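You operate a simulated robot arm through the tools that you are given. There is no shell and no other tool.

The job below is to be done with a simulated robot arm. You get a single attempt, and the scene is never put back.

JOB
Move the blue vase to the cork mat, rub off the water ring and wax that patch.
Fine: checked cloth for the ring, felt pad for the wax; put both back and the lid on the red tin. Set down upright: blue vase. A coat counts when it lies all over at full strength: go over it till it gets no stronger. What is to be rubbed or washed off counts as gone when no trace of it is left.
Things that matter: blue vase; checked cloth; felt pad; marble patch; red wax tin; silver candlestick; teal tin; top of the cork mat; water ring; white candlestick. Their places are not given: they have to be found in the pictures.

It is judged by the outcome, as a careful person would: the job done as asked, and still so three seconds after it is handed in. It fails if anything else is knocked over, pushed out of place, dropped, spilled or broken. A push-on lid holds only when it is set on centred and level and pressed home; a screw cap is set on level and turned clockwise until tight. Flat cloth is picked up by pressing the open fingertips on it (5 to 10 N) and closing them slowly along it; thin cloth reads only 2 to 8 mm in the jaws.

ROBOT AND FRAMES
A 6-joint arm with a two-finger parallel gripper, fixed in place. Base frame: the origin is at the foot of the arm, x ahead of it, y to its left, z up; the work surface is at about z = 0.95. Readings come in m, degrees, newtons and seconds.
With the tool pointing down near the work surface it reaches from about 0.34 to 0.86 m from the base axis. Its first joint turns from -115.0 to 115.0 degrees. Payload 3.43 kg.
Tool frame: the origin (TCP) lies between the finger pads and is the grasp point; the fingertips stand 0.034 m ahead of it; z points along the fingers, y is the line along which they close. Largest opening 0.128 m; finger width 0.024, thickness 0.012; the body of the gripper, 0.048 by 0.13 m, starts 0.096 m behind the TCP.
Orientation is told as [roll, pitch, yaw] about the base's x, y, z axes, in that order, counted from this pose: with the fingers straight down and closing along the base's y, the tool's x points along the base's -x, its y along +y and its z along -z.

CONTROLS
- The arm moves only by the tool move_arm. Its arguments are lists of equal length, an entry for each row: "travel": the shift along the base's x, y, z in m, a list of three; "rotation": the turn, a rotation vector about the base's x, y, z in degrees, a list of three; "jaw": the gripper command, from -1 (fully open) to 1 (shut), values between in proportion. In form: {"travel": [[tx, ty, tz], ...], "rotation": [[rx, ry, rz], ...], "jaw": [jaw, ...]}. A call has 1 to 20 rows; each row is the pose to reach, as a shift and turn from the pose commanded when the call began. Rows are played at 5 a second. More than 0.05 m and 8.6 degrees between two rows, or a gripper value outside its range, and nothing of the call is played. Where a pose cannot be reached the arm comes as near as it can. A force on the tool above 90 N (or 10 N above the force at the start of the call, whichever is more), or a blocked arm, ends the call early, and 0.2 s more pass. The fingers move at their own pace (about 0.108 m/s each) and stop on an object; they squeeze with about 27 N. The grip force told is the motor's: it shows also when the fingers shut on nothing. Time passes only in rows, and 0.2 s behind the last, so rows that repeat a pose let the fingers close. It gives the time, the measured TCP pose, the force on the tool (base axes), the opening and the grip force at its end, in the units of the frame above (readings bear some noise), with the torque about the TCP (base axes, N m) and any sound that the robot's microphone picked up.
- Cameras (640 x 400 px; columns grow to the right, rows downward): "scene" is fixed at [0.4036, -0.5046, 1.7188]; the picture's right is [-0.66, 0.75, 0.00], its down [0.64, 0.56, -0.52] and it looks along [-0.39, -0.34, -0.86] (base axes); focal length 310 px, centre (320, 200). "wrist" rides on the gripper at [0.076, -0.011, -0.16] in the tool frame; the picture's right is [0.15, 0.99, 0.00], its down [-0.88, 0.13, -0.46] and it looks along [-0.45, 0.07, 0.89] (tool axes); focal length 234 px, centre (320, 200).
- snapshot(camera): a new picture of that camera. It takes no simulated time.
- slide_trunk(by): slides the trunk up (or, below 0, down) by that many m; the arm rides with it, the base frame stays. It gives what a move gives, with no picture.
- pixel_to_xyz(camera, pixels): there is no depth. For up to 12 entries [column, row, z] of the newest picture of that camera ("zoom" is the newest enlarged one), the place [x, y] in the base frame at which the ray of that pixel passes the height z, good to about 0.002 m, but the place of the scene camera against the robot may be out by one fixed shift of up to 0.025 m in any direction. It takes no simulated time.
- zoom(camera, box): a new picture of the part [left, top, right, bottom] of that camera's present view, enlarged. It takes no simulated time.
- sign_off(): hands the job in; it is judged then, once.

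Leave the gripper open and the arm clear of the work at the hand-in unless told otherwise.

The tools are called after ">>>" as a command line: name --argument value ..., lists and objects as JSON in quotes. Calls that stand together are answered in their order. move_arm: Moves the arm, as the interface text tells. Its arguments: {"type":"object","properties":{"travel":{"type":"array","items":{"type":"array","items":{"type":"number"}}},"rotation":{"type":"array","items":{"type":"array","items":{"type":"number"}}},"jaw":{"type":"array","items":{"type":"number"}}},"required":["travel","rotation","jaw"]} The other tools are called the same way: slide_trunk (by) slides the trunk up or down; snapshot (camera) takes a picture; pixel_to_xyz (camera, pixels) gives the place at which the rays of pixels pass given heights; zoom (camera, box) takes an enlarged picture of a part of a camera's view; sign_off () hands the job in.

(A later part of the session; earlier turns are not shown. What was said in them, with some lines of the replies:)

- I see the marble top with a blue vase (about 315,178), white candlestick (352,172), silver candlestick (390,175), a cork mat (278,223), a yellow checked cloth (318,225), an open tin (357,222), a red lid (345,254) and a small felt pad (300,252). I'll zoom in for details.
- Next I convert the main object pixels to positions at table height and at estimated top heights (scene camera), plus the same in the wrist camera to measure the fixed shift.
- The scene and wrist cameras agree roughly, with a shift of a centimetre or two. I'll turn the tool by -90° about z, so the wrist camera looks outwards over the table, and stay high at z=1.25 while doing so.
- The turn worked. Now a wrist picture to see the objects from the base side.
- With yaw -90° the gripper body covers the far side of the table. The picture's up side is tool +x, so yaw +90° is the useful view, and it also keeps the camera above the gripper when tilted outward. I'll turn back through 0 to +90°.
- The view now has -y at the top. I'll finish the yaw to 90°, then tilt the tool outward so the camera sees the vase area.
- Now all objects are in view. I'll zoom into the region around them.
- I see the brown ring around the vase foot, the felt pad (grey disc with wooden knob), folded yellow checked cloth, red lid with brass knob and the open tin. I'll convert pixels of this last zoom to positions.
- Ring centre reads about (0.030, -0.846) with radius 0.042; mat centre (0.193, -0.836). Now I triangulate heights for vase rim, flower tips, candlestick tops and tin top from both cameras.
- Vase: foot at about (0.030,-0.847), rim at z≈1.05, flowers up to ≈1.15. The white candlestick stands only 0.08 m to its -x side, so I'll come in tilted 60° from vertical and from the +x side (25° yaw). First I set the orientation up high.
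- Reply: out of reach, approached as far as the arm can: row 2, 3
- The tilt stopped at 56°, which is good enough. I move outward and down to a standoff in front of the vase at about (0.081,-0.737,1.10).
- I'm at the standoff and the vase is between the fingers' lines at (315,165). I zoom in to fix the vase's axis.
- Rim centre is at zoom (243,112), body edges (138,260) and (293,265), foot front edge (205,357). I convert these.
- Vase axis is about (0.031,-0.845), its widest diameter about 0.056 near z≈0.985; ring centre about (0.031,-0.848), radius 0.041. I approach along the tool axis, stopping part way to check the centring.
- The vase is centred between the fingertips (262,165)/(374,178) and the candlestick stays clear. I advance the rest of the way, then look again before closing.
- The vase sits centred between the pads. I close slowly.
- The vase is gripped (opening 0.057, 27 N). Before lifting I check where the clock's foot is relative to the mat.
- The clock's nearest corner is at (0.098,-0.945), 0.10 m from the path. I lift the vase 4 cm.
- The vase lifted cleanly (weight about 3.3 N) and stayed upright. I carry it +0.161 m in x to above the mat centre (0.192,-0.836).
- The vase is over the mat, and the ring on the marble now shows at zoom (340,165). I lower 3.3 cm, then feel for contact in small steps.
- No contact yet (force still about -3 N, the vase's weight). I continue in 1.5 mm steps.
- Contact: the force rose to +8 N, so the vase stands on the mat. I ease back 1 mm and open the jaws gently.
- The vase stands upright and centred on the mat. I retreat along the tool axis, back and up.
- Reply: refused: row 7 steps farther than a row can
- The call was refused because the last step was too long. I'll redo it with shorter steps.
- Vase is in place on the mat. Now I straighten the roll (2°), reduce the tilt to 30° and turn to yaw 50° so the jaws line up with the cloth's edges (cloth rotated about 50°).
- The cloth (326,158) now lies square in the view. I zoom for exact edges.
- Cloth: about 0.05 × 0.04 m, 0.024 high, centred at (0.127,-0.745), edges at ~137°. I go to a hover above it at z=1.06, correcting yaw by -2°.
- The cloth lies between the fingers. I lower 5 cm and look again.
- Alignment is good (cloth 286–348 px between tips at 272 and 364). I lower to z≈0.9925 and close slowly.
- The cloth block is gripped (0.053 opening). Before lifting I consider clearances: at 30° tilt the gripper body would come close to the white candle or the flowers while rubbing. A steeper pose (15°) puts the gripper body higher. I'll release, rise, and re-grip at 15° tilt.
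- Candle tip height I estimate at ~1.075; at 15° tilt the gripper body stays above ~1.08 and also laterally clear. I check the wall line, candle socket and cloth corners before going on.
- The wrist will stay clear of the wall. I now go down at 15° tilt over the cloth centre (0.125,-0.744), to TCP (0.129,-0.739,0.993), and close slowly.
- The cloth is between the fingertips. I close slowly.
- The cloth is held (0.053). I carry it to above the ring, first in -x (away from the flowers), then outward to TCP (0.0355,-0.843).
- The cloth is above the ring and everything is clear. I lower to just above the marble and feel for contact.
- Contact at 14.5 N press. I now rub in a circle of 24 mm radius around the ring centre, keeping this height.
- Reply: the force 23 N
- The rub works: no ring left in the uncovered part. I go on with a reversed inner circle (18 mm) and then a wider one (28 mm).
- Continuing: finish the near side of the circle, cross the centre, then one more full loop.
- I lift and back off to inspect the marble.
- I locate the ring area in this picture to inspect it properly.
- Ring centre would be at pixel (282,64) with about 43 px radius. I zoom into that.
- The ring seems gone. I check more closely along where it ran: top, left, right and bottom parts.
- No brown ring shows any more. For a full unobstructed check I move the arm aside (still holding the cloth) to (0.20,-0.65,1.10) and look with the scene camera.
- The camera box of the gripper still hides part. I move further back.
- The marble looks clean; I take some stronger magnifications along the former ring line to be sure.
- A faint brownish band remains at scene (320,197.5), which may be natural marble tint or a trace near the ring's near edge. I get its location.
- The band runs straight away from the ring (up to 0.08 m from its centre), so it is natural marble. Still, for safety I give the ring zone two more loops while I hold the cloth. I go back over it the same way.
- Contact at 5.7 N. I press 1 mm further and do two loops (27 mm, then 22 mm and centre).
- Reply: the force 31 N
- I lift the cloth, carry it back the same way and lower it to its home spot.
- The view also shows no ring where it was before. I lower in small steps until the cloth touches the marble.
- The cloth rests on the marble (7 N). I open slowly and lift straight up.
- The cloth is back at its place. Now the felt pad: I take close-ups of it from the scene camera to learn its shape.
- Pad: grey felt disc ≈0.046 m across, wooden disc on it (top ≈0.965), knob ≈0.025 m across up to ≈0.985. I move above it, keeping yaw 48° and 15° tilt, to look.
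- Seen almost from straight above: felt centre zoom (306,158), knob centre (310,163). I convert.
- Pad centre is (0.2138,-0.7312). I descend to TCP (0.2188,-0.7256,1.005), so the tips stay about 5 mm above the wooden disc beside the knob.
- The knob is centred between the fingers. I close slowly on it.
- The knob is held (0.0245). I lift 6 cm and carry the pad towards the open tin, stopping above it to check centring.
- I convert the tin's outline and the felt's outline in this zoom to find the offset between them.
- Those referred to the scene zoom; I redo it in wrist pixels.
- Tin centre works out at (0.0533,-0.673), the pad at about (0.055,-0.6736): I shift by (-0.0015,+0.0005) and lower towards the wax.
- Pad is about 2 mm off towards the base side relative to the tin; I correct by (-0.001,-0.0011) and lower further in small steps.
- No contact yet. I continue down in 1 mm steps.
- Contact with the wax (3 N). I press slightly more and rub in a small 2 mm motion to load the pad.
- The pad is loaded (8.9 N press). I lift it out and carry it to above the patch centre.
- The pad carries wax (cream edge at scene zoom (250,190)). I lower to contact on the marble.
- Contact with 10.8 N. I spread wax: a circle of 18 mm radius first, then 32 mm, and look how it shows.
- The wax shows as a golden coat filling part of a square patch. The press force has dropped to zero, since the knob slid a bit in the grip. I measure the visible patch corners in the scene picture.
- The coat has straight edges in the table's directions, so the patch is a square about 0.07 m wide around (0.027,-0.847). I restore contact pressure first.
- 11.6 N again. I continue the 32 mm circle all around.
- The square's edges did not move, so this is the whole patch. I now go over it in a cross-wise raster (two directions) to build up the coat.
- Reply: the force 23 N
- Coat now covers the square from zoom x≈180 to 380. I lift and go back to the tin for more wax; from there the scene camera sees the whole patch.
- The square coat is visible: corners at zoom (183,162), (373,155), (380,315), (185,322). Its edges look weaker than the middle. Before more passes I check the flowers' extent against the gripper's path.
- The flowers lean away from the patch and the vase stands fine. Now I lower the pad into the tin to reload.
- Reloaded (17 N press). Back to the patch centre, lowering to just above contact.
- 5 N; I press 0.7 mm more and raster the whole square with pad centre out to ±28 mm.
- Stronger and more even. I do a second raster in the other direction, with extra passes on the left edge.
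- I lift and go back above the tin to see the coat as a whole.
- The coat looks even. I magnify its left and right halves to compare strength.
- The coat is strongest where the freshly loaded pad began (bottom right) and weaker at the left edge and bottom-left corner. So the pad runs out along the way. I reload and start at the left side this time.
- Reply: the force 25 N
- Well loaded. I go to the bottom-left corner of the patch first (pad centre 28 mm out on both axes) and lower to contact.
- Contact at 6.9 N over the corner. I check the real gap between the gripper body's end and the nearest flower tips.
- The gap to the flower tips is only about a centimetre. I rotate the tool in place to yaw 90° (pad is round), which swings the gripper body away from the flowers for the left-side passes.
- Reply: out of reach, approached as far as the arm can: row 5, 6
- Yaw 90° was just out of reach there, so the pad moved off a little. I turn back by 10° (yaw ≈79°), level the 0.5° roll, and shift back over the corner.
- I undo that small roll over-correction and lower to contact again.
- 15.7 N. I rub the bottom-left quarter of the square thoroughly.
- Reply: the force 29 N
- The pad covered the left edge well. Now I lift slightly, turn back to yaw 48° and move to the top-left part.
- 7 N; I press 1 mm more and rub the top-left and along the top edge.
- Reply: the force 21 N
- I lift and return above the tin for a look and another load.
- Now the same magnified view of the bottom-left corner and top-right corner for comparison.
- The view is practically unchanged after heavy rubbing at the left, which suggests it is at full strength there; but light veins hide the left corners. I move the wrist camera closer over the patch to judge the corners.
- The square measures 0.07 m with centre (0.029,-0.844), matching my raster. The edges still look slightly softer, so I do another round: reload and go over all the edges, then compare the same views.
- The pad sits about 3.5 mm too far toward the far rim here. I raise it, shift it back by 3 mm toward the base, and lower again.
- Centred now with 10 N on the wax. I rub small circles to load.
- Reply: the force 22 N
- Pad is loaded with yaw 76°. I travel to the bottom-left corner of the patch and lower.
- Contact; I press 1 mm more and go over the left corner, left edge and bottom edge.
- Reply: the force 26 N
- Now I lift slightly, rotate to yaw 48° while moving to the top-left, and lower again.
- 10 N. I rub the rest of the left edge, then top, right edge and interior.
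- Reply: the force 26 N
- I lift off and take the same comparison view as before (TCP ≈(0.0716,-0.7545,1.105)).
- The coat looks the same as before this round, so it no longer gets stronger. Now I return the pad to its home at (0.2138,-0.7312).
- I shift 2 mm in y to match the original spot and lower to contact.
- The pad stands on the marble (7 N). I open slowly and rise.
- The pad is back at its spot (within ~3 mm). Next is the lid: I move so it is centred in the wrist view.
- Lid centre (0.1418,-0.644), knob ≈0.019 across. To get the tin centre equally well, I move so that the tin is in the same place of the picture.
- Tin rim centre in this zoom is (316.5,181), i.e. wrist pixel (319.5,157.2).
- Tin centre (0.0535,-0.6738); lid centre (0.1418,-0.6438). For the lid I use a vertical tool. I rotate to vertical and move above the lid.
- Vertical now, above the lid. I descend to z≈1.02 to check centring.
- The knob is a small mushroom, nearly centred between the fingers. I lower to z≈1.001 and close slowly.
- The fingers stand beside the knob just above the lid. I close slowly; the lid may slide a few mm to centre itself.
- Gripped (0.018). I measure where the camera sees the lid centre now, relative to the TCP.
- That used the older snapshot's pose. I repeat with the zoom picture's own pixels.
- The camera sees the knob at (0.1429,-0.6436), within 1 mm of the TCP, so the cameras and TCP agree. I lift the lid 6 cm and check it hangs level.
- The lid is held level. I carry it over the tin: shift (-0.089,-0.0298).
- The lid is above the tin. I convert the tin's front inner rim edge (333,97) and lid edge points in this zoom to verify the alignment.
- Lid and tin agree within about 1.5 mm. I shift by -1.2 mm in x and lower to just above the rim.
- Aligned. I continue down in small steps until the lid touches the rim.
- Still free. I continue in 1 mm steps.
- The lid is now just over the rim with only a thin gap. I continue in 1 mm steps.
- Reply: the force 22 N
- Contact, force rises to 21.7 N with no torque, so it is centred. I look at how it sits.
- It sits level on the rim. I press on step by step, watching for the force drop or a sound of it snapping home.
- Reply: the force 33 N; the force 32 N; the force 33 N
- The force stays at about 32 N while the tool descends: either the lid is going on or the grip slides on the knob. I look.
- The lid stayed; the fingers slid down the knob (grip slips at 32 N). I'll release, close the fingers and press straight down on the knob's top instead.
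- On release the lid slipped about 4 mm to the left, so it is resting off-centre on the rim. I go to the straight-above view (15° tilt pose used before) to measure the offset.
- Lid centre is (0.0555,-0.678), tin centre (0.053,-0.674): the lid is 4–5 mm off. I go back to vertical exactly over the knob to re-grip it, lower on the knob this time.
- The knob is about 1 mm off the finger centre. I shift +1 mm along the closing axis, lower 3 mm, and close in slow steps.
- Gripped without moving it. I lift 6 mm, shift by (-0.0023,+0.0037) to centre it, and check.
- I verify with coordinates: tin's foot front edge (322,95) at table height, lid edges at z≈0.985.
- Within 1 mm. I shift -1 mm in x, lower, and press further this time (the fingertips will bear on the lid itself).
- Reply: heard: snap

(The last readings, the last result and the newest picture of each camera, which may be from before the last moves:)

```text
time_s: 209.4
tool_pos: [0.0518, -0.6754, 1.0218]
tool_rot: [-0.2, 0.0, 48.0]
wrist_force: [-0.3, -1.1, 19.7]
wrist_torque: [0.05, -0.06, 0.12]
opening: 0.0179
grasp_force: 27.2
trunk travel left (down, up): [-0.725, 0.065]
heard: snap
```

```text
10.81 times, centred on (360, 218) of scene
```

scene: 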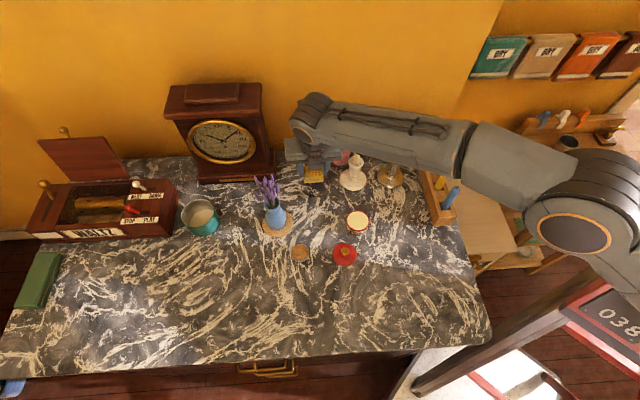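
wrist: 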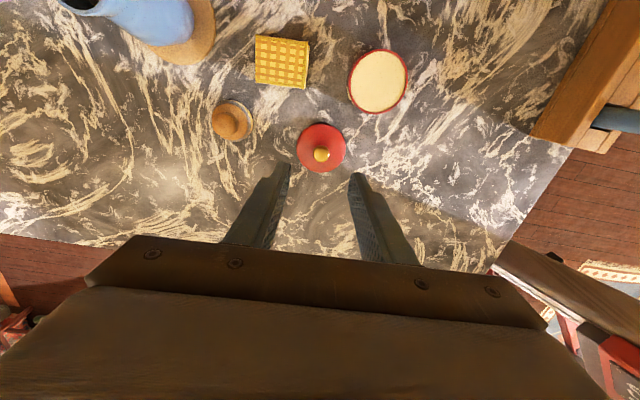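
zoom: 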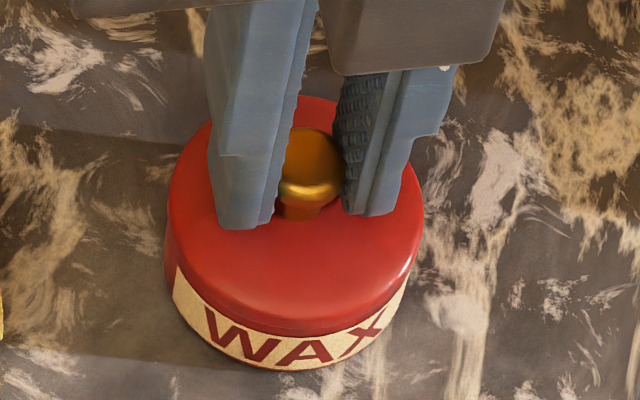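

A snap was heard: the lid is home. I press a bit more for certainty, then release slowly.

>>> move_arm --travel '[[0, 0, -0.001], [0, 0, -0.002], [0, 0, -0.002]]' --rotation '[[0, 0, 0], [0, 0, 0], [0, 0, 0]]' --jaw '[0.95, 0.95, 0.95]'

>>> move_arm --travel '[[0, 0, 0.002], [0, 0, 0.002], [0, 0, 0.002], [0, 0, 0.002], [0, 0, 0.002], [0, 0, 0.002], [0, 0, 0.02], [0, 0, 0.045], [0, 0, 0.07]]' --rotation '[[0, 0, 0], [0, 0, 0], [0, 0, 0], [0, 0, 0], [0, 0, 0], [0, 0, 0], [0, 0, 0], [0, 0, 0], [0, 0, 0]]' --jaw '[0.8, 0.72, 0.68, 0.6, 0.4, 0.2, 0.2, 0.2, 0.2]'

>>> zoom --camera "scene" --box '[336, 200, 384, 237]'

>>> zoom --camera "wrist" --box '[240, 90, 400, 210]'

```text
time_s: 210.2
tool_pos: [0.0527, -0.674, 1.0193]
tool_rot: [-0.3, 0.1, 47.9]
wrist_force: [0.9, -7.1, 31.5]
wrist_torque: [-0.19, -0.05, 0.11]
opening: 0.0177
grasp_force: 27.2
trunk travel left (down, up): [-0.725, 0.065]
```

```text
time_s: 212.2
tool_pos: [0.0516, -0.6727, 1.0881]
tool_rot: [0.1, -0.1, 47.9]
wrist_force: [0.3, -1.0, 0.5]
wrist_torque: [-0.04, -0.02, 0.02]
opening: 0.0508
grasp_force: 0.0
trunk travel left (down, up): [-0.725, 0.065]
```

```text
10.81 times, centred on (360, 218) of scene
```

zoom: 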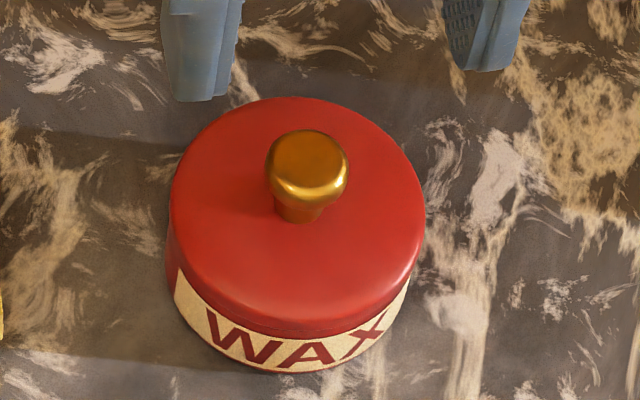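

```text
3.33 times, centred on (320, 150) of wrist
```

zoom: 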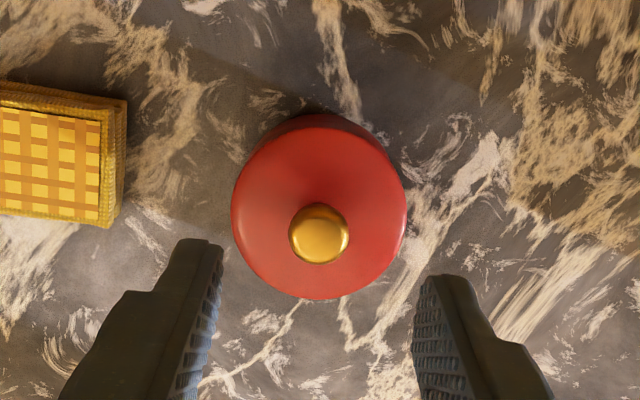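

The lid is on, centred and level. I move the arm back and up, clear of the work, and inspect everything.

>>> move_arm --travel '[[0, 0.02, 0.03], [0.005, 0.05, 0.06], [0.01, 0.085, 0.085], [0.015, 0.12, 0.11], [0.02, 0.15, 0.14], [0.025, 0.18, 0.16], [0.025, 0.19, 0.165]]' --rotation '[[0, 0, 0], [0, 0, 0], [0, 0, 0], [0, 0, 0], [0, 0, 0], [0, 0, 0], [0, 0, 0]]' --jaw '[0.2, 0.0, -0.2, -0.5, -0.8, -1, -1]'

>>> snapshot --camera "scene"

>>> zoom --camera "scene" --box '[298, 170, 334, 200]'

>>> zoom --camera "scene" --box '[220, 120, 420, 280]'

```text
time_s: 213.8
tool_pos: [0.0774, -0.4828, 1.2542]
tool_rot: [0.0, 0.0, 47.8]
wrist_force: [0.5, 0.0, 0.7]
wrist_torque: [0.03, -0.01, -0.02]
opening: 0.128
grasp_force: 0.0
trunk travel left (down, up): [-0.725, 0.065]
```

```text
taken
```

scene: 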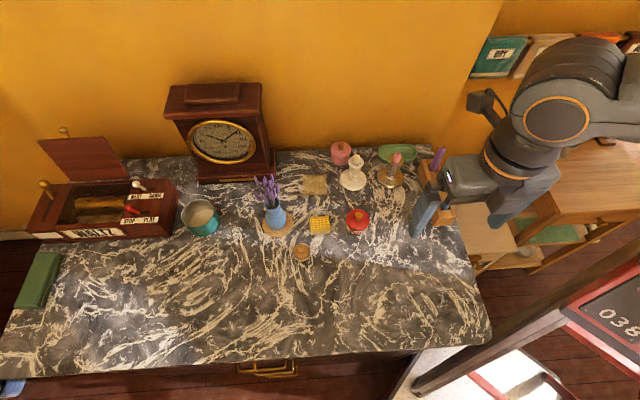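

```text
13.33 times, centred on (316, 185) of scene
```

zoom: 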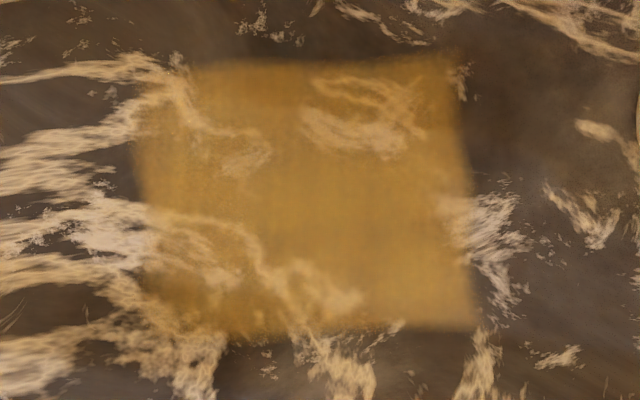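

```text
2.50 times, centred on (320, 200) of scene
```

zoom: 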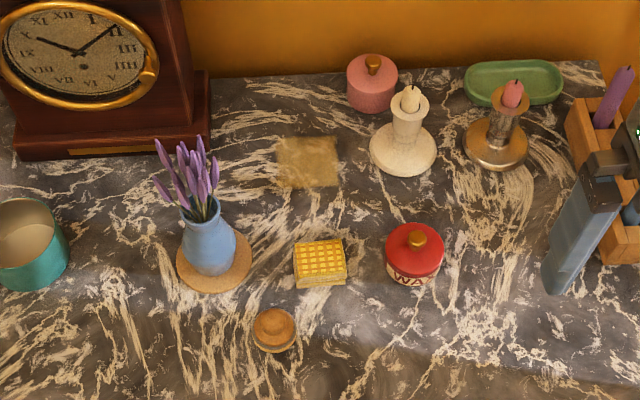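

Everything looks in order. One last close check outside the coat's edges, where the ring (radius 0.041) extended past the square.

>>> zoom --camera "scene" --box '[304, 190, 328, 205]'

>>> zoom --camera "scene" --box '[304, 166, 328, 181]'

>>> zoom --camera "scene" --box '[320, 177, 344, 192]'

>>> zoom --camera "scene" --box '[290, 177, 314, 192]'

```text
16.00 times, centred on (316, 198) of scene
```

zoom: 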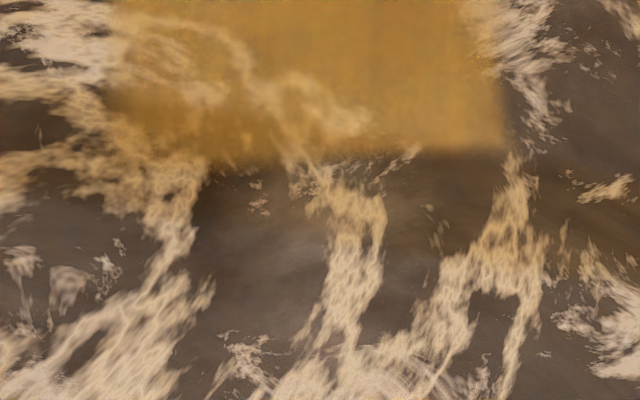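

```text
16.00 times, centred on (316, 174) of scene
```

zoom: 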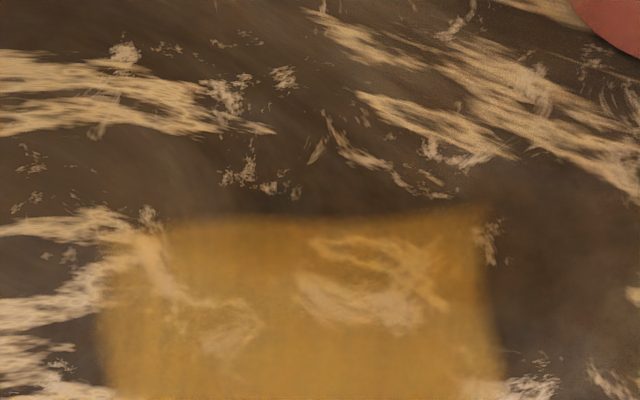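

```text
16.00 times, centred on (332, 184) of scene
```

zoom: 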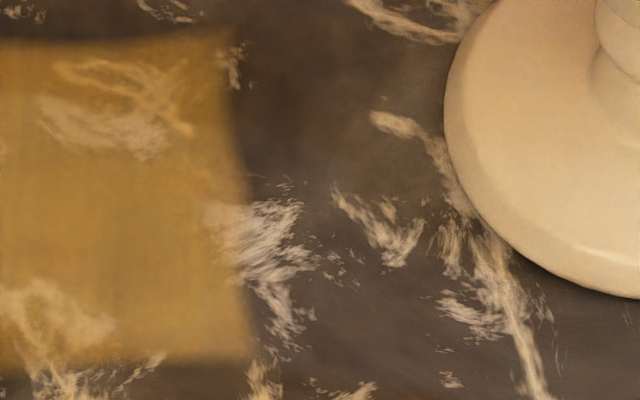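

```text
16.00 times, centred on (302, 184) of scene
```

zoom: 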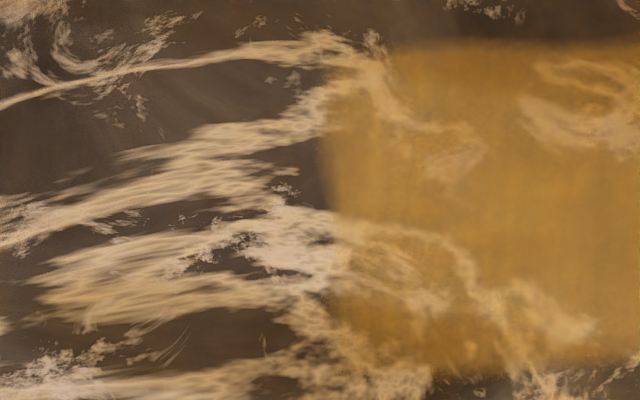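

No trace of the ring remains, and the coat is even over the whole square. The vase stands upright on the cork mat, the cloth and pad are back, and the lid is snapped on. The arm is clear with the gripper open, so I hand in.

>>> sign_off

```text
The job is handed in.
```

The job is done and handed in. I don't have the verdict.

- **Vase:** it stands upright in the middle of the cork mat.
- **Water ring:** I rubbed it with the checked cloth, including an extra pass after it had already disappeared. Close-ups along its old line show no trace.
- **Wax:** the square patch has an even coat. The last loading and pass made no visible difference. Its edges look a little soft in the close-ups on all four sides, which I took to be the picture and not thin wax.
- **Cloth and felt pad:** both are back, each within about 5 mm of where they started.
- **Red tin:** the first try left the lid about 4 mm off centre. I re-gripped it and pressed again; it snapped on, and it looks centred and level.

In the final picture nothing else on the table looks moved. The arm is clear and the gripper is open.
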